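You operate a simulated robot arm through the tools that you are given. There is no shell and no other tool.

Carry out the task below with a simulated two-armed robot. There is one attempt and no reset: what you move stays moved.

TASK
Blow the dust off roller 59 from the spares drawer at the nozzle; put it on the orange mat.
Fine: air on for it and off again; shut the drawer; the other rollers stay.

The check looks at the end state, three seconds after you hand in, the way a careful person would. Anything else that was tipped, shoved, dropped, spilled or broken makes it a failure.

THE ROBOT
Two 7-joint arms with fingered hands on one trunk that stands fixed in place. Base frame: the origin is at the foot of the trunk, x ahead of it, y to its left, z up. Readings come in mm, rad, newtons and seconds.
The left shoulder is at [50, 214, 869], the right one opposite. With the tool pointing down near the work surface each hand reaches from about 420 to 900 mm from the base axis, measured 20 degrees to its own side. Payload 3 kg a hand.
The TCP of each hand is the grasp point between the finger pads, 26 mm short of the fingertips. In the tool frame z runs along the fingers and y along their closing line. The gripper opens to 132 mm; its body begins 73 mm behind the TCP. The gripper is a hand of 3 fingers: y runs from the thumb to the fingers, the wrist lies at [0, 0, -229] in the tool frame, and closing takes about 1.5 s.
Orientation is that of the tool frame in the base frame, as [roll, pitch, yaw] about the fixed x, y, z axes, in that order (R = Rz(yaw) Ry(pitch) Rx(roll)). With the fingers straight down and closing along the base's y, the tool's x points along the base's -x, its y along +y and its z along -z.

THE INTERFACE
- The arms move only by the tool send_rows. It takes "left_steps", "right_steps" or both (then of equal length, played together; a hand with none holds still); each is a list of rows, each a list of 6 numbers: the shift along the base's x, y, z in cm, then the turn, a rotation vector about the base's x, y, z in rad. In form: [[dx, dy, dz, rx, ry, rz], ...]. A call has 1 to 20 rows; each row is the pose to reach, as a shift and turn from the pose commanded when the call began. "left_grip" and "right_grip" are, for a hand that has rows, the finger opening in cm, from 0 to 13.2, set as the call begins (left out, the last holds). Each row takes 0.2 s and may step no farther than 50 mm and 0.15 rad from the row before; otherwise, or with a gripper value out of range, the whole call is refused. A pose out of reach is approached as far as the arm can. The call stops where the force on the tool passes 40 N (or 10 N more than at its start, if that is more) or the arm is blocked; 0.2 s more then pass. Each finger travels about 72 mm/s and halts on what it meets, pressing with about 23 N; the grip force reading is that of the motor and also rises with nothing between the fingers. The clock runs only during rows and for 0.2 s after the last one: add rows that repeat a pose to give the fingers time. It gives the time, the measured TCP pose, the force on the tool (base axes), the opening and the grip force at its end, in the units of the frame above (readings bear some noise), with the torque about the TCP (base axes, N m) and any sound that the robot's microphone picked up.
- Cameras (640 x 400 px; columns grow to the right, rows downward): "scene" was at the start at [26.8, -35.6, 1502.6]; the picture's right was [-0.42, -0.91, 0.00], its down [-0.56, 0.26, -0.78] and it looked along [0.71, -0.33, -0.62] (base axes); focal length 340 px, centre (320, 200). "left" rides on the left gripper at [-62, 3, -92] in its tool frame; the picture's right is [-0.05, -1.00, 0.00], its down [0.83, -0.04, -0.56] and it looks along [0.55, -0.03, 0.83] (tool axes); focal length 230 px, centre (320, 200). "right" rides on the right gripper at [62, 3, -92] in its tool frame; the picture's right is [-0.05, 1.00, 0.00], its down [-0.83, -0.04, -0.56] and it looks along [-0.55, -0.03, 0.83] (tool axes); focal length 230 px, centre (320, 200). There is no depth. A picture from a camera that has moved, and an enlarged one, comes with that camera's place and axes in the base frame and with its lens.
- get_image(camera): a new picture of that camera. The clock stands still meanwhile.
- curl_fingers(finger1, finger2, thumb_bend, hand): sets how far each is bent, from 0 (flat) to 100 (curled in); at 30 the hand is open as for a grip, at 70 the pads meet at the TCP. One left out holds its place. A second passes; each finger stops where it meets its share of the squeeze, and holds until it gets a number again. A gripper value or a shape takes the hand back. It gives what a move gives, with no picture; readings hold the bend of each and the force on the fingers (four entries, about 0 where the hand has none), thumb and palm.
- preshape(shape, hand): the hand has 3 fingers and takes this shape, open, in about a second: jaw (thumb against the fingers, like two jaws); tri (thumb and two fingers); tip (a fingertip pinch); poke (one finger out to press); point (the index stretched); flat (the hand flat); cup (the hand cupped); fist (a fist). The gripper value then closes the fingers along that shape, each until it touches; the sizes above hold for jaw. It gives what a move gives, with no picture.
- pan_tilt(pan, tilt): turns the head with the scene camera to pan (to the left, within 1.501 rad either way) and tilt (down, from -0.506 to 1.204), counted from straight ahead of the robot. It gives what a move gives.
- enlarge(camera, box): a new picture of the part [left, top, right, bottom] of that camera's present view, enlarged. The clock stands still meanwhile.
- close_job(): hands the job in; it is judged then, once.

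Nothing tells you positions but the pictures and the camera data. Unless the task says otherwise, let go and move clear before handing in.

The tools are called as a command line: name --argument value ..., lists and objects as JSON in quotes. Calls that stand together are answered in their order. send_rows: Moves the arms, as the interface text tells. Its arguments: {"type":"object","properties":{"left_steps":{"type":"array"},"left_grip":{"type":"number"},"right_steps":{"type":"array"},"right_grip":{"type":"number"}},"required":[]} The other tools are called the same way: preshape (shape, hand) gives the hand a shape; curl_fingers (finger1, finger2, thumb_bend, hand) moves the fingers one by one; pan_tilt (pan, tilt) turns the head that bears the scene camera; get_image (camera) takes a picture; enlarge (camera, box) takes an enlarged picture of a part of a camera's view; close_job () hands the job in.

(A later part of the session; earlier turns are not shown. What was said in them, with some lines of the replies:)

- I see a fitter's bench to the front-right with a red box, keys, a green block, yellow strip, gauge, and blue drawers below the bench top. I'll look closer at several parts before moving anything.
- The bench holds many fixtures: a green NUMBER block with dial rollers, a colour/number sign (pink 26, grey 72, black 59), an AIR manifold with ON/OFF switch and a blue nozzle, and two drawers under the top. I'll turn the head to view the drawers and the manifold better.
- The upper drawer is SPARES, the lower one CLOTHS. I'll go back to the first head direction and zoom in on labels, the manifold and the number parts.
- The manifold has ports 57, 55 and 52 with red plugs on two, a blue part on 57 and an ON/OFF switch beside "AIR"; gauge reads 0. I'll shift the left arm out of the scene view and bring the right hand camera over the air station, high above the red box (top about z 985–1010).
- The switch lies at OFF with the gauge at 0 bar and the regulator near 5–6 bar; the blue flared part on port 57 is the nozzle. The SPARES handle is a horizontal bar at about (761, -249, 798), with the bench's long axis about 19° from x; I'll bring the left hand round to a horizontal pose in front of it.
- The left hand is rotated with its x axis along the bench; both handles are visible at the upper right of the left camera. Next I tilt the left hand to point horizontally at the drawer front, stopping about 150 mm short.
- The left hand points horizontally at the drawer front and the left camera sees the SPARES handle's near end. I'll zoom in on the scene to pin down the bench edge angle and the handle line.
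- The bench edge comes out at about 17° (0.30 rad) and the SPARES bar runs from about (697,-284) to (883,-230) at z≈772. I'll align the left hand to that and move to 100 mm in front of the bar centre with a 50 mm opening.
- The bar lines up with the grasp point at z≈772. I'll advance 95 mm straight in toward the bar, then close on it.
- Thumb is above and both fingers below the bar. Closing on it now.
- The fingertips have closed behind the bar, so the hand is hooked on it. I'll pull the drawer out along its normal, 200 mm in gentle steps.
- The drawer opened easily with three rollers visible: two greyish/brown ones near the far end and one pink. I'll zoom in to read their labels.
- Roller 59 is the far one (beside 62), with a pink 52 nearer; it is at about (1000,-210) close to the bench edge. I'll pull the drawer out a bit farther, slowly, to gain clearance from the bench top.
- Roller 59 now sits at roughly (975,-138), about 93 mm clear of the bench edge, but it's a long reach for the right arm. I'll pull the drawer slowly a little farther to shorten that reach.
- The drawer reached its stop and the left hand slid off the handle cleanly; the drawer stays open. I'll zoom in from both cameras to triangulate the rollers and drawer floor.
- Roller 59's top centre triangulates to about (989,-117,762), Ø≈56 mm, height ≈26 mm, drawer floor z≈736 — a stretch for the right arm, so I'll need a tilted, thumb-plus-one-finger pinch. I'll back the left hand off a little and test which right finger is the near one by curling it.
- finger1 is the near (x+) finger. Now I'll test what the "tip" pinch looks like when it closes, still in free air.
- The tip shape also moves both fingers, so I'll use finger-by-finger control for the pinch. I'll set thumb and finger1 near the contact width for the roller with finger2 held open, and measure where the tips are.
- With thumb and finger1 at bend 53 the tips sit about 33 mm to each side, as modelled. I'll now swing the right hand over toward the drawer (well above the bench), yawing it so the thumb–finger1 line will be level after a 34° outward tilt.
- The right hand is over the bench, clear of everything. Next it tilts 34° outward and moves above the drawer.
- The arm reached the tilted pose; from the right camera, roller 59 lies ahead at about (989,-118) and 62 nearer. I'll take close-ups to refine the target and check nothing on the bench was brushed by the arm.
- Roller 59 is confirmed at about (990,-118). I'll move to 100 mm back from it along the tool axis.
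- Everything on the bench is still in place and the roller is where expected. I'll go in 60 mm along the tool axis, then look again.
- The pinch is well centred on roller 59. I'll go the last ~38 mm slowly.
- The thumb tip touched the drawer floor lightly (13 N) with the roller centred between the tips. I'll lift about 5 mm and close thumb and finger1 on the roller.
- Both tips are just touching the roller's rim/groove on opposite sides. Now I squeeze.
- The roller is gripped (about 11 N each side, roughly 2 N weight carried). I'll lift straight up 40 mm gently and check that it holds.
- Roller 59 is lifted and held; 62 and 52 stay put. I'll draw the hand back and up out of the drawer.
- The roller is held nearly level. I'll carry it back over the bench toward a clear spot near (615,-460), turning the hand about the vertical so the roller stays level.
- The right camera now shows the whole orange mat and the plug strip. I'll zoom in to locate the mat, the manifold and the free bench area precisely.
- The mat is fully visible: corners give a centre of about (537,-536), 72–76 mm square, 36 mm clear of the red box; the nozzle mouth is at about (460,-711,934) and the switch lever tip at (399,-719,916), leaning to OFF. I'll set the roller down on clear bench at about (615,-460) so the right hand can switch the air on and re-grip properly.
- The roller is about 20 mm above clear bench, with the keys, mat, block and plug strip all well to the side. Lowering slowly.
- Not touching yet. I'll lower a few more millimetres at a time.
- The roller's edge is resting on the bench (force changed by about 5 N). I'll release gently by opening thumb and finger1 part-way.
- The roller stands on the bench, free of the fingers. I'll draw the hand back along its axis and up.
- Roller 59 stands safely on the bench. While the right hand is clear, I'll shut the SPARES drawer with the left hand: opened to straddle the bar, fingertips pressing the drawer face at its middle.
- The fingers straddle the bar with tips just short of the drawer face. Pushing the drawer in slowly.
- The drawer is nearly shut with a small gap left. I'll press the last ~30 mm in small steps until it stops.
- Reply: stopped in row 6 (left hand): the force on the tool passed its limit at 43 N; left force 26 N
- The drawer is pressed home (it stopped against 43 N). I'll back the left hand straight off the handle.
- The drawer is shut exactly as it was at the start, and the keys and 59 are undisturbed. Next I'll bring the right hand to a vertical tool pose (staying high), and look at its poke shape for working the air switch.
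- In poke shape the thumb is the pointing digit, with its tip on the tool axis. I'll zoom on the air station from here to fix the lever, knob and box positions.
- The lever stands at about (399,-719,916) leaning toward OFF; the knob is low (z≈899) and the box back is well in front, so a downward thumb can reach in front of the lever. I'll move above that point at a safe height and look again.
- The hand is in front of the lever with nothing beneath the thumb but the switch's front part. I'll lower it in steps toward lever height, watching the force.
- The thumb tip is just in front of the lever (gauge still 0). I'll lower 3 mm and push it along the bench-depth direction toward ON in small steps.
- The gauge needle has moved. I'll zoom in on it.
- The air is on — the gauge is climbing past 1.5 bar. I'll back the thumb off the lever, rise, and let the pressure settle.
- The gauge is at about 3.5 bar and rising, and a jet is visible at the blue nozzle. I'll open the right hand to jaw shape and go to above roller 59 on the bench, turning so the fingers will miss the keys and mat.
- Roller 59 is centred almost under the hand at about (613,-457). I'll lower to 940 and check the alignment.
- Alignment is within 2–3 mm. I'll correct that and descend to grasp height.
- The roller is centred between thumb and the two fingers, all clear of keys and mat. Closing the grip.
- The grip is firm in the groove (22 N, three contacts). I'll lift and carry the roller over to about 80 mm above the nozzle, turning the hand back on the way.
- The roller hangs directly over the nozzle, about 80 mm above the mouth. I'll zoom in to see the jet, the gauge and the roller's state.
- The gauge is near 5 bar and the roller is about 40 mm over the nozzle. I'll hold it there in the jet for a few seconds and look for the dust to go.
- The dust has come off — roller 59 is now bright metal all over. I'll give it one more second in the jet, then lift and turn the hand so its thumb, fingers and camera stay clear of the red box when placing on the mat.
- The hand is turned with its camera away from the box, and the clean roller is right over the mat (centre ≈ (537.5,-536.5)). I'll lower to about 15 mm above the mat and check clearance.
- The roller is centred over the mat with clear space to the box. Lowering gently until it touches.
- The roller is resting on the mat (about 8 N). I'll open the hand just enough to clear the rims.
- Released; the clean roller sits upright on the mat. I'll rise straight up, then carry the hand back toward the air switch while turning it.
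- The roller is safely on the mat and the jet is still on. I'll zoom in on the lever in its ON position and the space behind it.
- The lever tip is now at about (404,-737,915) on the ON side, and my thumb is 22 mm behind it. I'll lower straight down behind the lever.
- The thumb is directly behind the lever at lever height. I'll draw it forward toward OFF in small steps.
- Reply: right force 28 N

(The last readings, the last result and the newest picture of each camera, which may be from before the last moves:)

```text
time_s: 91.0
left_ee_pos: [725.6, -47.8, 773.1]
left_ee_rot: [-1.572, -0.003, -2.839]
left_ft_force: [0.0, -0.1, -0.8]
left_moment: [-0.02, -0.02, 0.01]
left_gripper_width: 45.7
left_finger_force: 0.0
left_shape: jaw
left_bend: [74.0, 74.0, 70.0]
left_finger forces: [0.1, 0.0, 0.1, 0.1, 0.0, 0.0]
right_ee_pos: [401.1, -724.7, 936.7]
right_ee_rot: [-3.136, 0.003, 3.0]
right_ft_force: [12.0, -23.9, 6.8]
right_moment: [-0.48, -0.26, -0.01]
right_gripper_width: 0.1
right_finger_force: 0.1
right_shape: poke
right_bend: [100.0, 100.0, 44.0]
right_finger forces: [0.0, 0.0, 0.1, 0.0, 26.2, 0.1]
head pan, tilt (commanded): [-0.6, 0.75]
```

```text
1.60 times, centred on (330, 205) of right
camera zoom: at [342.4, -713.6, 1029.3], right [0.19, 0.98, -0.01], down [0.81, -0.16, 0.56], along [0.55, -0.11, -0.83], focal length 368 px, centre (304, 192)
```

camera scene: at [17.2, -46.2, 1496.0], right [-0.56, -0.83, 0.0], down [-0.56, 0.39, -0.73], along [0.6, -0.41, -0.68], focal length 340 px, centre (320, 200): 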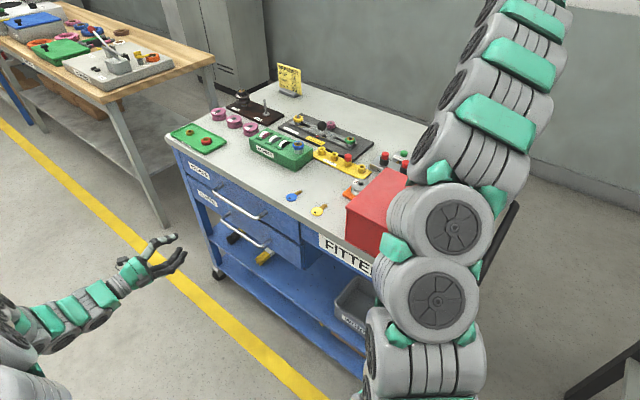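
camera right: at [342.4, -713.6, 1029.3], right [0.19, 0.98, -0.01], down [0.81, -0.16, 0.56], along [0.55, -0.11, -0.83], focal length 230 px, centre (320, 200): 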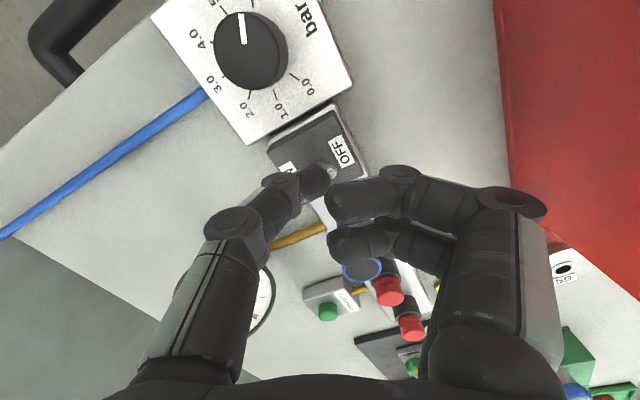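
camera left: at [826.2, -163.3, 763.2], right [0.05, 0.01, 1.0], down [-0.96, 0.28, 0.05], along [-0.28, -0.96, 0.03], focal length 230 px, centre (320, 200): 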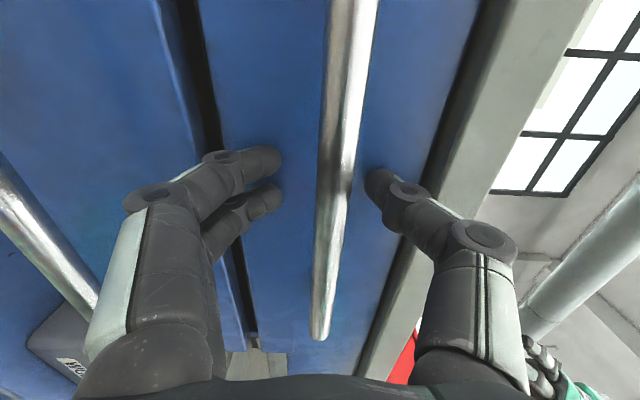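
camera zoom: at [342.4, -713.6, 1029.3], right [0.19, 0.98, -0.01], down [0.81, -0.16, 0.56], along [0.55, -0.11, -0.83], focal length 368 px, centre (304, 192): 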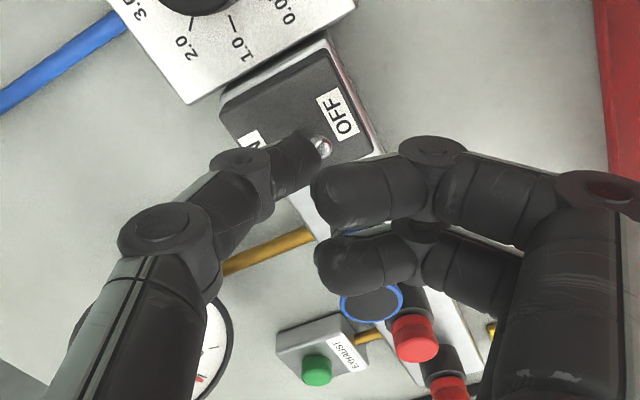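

The lever is over at OFF (thumb pressing against its end stop at 26 N) and no jet shows at the nozzle. I'll back the thumb off and rise, then check the gauge and lever.

send_rows --right_steps '[[0.3, -0.96, 0, 0, 0, 0], [0.55, -1.8, 0, 0, 0, 0], [0.55, -1.8, 3, 0, 0, 0], [0.55, -1.8, 7.5, 0, 0, 0], [0.55, -1.8, 12, 0, 0, 0]]'

get_image --camera "right"

enlarge --camera "right" --box '[230, 50, 430, 250]'

```text
time_s: 92.2
left_ee_pos: [725.6, -48.1, 773.9]
left_ee_rot: [-1.571, -0.001, -2.84]
left_ft_force: [-0.6, 0.7, -0.2]
left_moment: [0.01, -0.03, -0.01]
left_gripper_width: 45.6
left_finger_force: 0.1
left_shape: jaw
left_bend: [74.0, 74.0, 70.0]
left_finger forces: [0.0, 0.0, 0.0, 0.1, 0.1, 0.0]
right_ee_pos: [406.7, -740.1, 1053.8]
right_ee_rot: [3.14, 0.0, 3.0]
right_ft_force: [0.6, -0.1, -0.8]
right_moment: [-0.03, -0.04, -0.04]
right_gripper_width: 0.1
right_finger_force: 0.1
right_shape: poke
right_bend: [100.0, 100.0, 45.0]
right_finger forces: [0.0, 0.0, 0.0, 0.0, 0.0, 0.0]
head pan, tilt (commanded): [-0.6, 0.75]
```

```text
taken
camera right: at [347.6, -729.3, 1147.6], right [0.19, 0.98, 0.0], down [0.82, -0.16, 0.55], along [0.54, -0.11, -0.83], focal length 230 px, centre (320, 200)
```

right: 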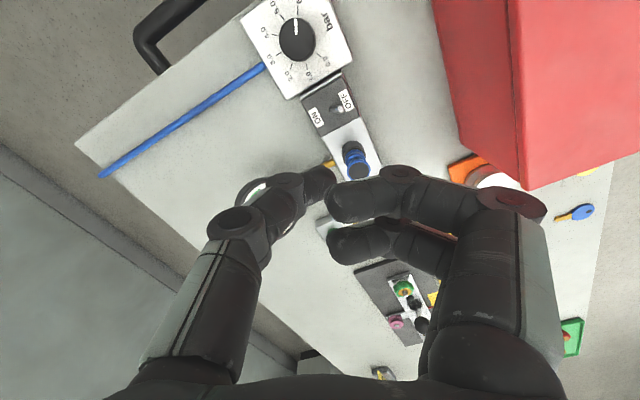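

```text
2.00 times, centred on (330, 150) of right
camera zoom: at [347.6, -729.3, 1147.6], right [0.19, 0.98, 0.0], down [0.82, -0.16, 0.55], along [0.54, -0.11, -0.83], focal length 460 px, centre (300, 300)
```

zoom: 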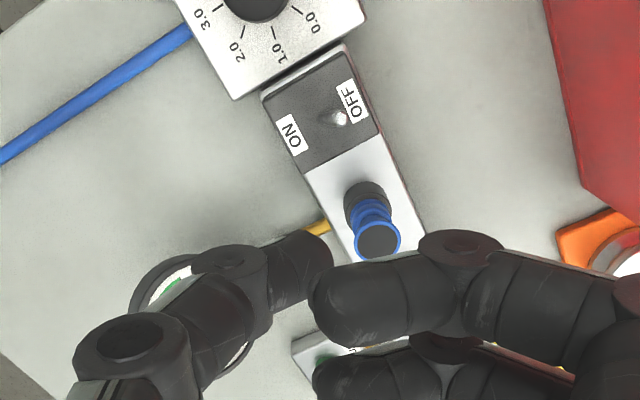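

The lever is at OFF and the jet has stopped. I'll move the right hand up and away, then look at the gauge and the whole bench.

send_rows --right_steps '[[-1.0, 2.0, 2, 0, 0, -0.08], [-2.0, 5.0, 4, 0, 0, -0.16], [-3.0, 8.5, 6, 0, 0, -0.24], [-4.0, 12.5, 8, 0, 0, -0.32], [-5.0, 16.5, 10, 0, 0, -0.38], [-5.5, 20.5, 12, 0, 0, -0.38], [-5.5, 24.5, 14, 0, 0, -0.38], [-5.5, 28.5, 16, 0, 0, -0.38], [-5.5, 32.5, 17, 0, 0, -0.38]]'

preshape --hand "right" --shape "jaw"

get_image --camera "right"

get_image --camera "scene"

```text
time_s: 94.2
left_ee_pos: [724.7, -48.5, 773.3]
left_ee_rot: [-1.572, -0.001, -2.839]
left_ft_force: [0.4, -0.1, -0.6]
left_moment: [-0.03, 0.01, 0.01]
left_gripper_width: 45.5
left_finger_force: 0.0
left_shape: jaw
left_bend: [74.0, 74.0, 70.0]
left_finger forces: [0.0, 0.0, 0.0, 0.0, 0.0, 0.0]
right_ee_pos: [350.7, -416.8, 1226.9]
right_ee_rot: [-3.141, -0.002, 2.621]
right_ft_force: [0.2, -0.9, -0.5]
right_moment: [-0.05, -0.01, -0.01]
right_gripper_width: 0.0
right_finger_force: 0.0
right_shape: poke
right_bend: [100.0, 100.0, 45.0]
right_finger forces: [0.1, 0.0, 0.0, 0.1, 0.0, 0.0]
head pan, tilt (commanded): [-0.6, 0.75]
```

```text
time_s: 95.1
left_ee_pos: [724.8, -48.5, 773.2]
left_ee_rot: [-1.573, -0.001, -2.841]
left_ft_force: [-0.2, -0.7, -0.3]
left_moment: [0.03, 0.01, 0.01]
left_gripper_width: 45.6
left_finger_force: 0.0
left_shape: jaw
left_bend: [74.0, 74.0, 70.0]
left_finger forces: [0.1, 0.0, 0.0, 0.1, 0.0, 0.0]
right_ee_pos: [350.3, -417.9, 1227.8]
right_ee_rot: [3.141, -0.001, 2.621]
right_ft_force: [-0.3, 0.3, -0.1]
right_moment: [0.02, 0.01, 0.0]
right_gripper_width: 131.8
right_finger_force: 0.1
right_shape: jaw
right_bend: [30.0, 30.0, 30.0]
right_finger forces: [0.0, 0.0, 0.0, 0.0, 0.0, 0.0]
head pan, tilt (commanded): [-0.6, 0.75]
```

```text
taken
camera right: at [300.3, -385.1, 1320.6], right [0.54, 0.84, 0.0], down [0.7, -0.45, 0.56], along [0.47, -0.3, -0.83], focal length 230 px, centre (320, 200)
```

right: 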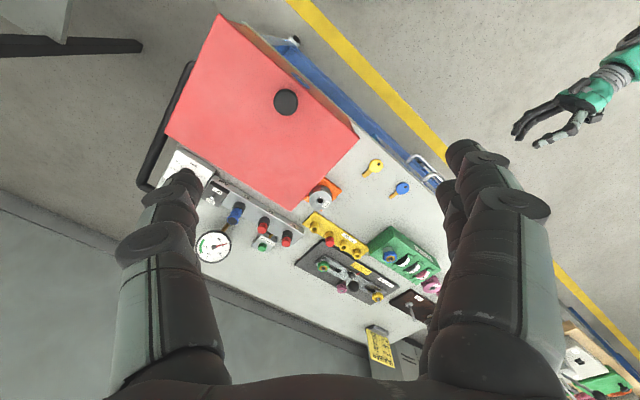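

```text
taken
camera scene: at [17.2, -46.2, 1496.0], right [-0.56, -0.83, 0.0], down [-0.56, 0.39, -0.73], along [0.6, -0.41, -0.68], focal length 340 px, centre (320, 200)
```

scene: 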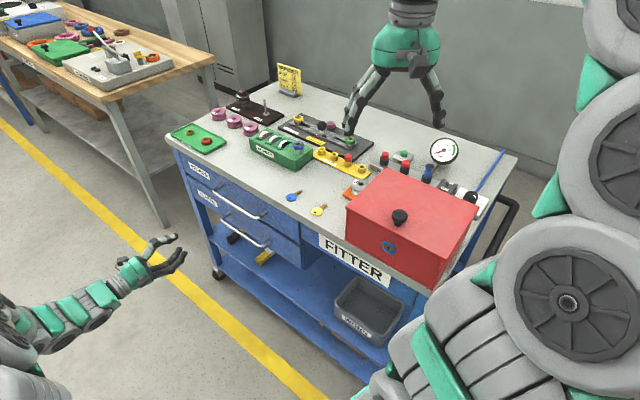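

enlarge --camera "right" --box '[160, 140, 340, 270]'

enlarge --camera "scene" --box '[330, 120, 500, 226]'

enlarge --camera "scene" --box '[160, 60, 320, 160]'

enlarge --camera "scene" --box '[230, 100, 390, 200]'

enlarge --camera "scene" --box '[170, 150, 330, 250]'

```text
3.08 times, centred on (250, 205) of right
camera zoom: at [300.3, -385.1, 1320.6], right [0.54, 0.84, 0.0], down [0.7, -0.45, 0.56], along [0.47, -0.3, -0.83], focal length 708 px, centre (535, 185)
```

zoom: 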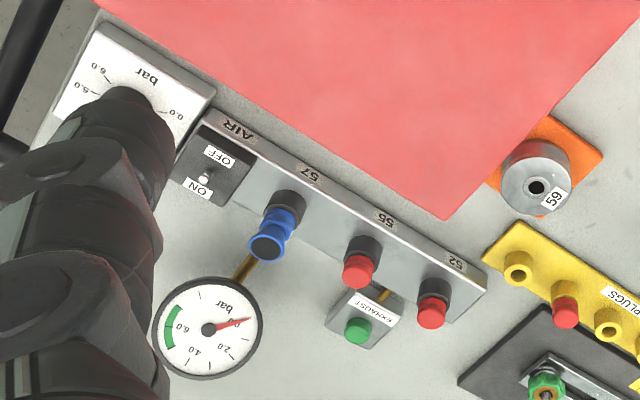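

```text
3.76 times, centred on (415, 173) of scene
camera zoom: at [17.2, -46.2, 1496.0], right [-0.56, -0.83, 0.0], down [-0.56, 0.39, -0.73], along [0.6, -0.41, -0.68], focal length 1280 px, centre (-38, 302)
```

zoom: 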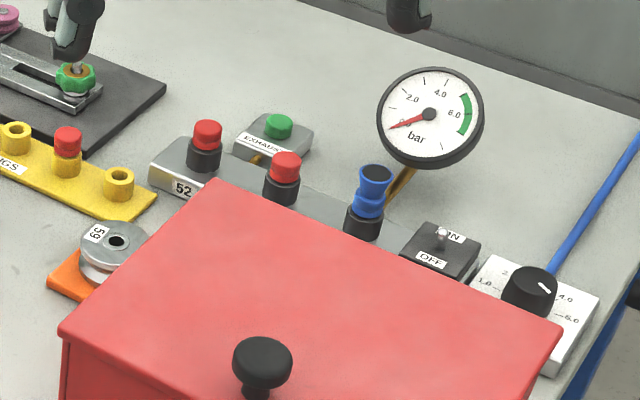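

```text
4.00 times, centred on (240, 110) of scene
camera zoom: at [17.2, -46.2, 1496.0], right [-0.56, -0.83, 0.0], down [-0.56, 0.39, -0.73], along [0.6, -0.41, -0.68], focal length 1360 px, centre (640, 560)
```

zoom: 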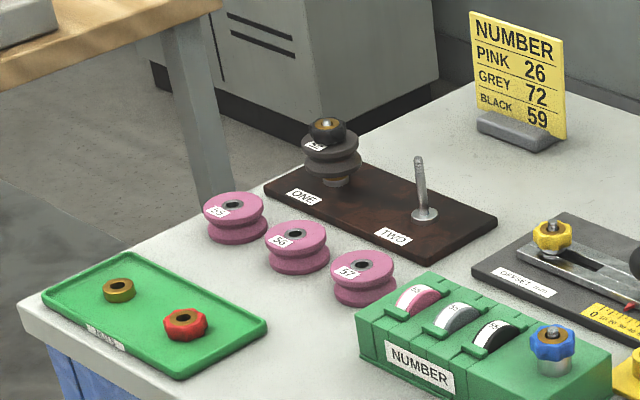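

```text
4.00 times, centred on (310, 150) of scene
camera zoom: at [17.2, -46.2, 1496.0], right [-0.56, -0.83, 0.0], down [-0.56, 0.39, -0.73], along [0.6, -0.41, -0.68], focal length 1360 px, centre (360, 400)
```

zoom: 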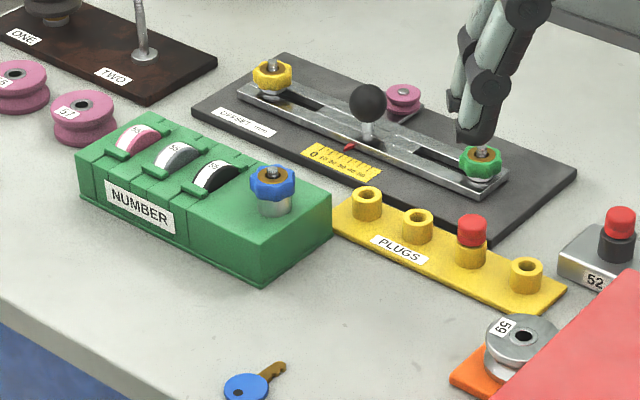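

```text
4.00 times, centred on (250, 200) of scene
camera zoom: at [17.2, -46.2, 1496.0], right [-0.56, -0.83, 0.0], down [-0.56, 0.39, -0.73], along [0.6, -0.41, -0.68], focal length 1360 px, centre (600, 200)
```

zoom: 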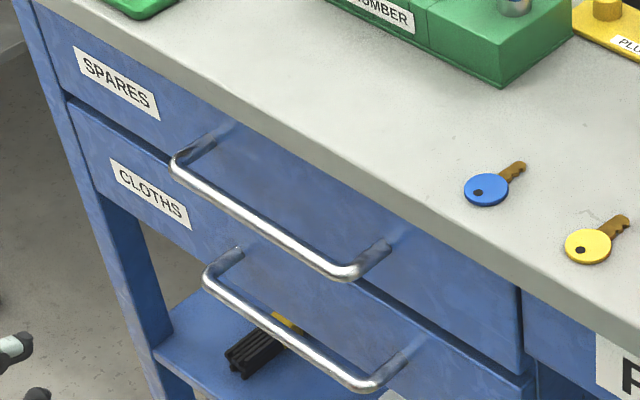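

Everything checks out: gauge at 0 bar, lever at OFF, roller 59 clean and upright on the orange mat, drawer shut as at the start, and keys, blocks and other rollers undisturbed. I'll draw the left hand a bit farther back and take a last look.

send_rows --left_steps '[[-1.2, 3.8, 0.5, 0, 0, 0], [-2.4, 7.6, 1, 0, 0, 0], [-3.6, 11.4, 1.5, 0, 0, 0], [-4.7, 15, 2, 0, 0, 0]]'

get_image --camera "scene"

enlarge --camera "right" --box '[280, 160, 380, 240]'

```text
time_s: 96.1
left_ee_pos: [678.2, 104.5, 792.8]
left_ee_rot: [-1.572, -0.002, -2.842]
left_ft_force: [-0.3, -0.2, -0.2]
left_moment: [0.02, 0.02, -0.01]
left_gripper_width: 45.9
left_finger_force: 0.0
left_shape: jaw
left_bend: [74.0, 74.0, 70.0]
left_finger forces: [0.1, 0.1, 0.1, 0.1, 0.1, 0.1]
right_ee_pos: [350.2, -417.9, 1227.8]
right_ee_rot: [3.141, 0.0, 2.62]
right_ft_force: [-0.3, 0.7, -0.5]
right_moment: [0.02, -0.04, 0.0]
right_gripper_width: 132.0
right_finger_force: 0.0
right_shape: jaw
right_bend: [30.0, 30.0, 30.0]
right_finger forces: [0.0, 0.0, 0.0, 0.0, 0.0, 0.0]
head pan, tilt (commanded): [-0.6, 0.75]
```

```text
taken
camera scene: at [17.2, -46.3, 1496.0], right [-0.57, -0.82, 0.0], down [-0.56, 0.39, -0.73], along [0.6, -0.41, -0.68], focal length 340 px, centre (320, 200)
```

scene: 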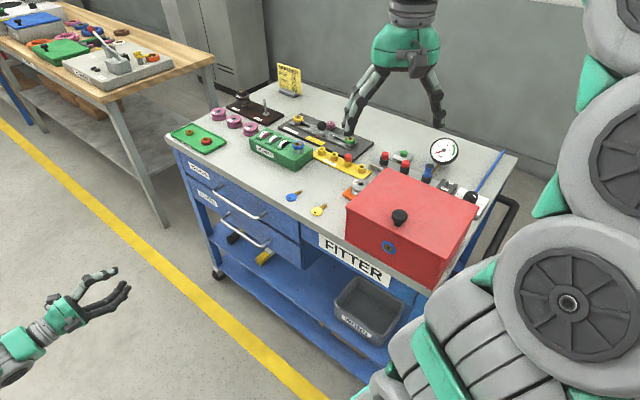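

```text
5.00 times, centred on (330, 200) of right
camera zoom: at [300.2, -384.9, 1320.7], right [0.54, 0.84, 0.0], down [0.7, -0.45, 0.56], along [0.47, -0.3, -0.83], focal length 1150 px, centre (270, 200)
```

zoom: 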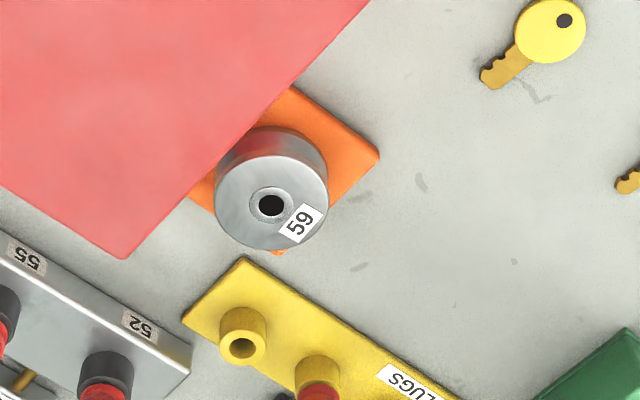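

Roller 59 stands clean on the orange mat, the air is off with the gauge at 0, the SPARES drawer is shut, and both hands are empty and clear. Handing the job in.

close_job

```text
The job is handed in.
```

Roller 59 is clean and standing upright on the orange mat. I picked it from the spares drawer, blew the dust off at the blue nozzle, then placed it on the mat.

- **Air:** I switched it on just before the blow-off and back off after placing the roller. The lever is at OFF, the jet has stopped and the gauge reads 0 bar. I left the regulator setting alone.
- **Drawer:** The spares drawer is shut, with its handle and label in the same place as at the start.
- **Other rollers:** 62 and 52 are still in the drawer. I closed it slowly but could not see them once it was shut. The pink rollers on the bench are where they were.
- **On the way:** I set roller 59 down briefly on a clear patch of bench so the same hand could switch the air on, then gripped it again. Nothing else on the bench shows as moved in the last pictures.

Both hands are empty and clear of the bench, and the job is handed in.
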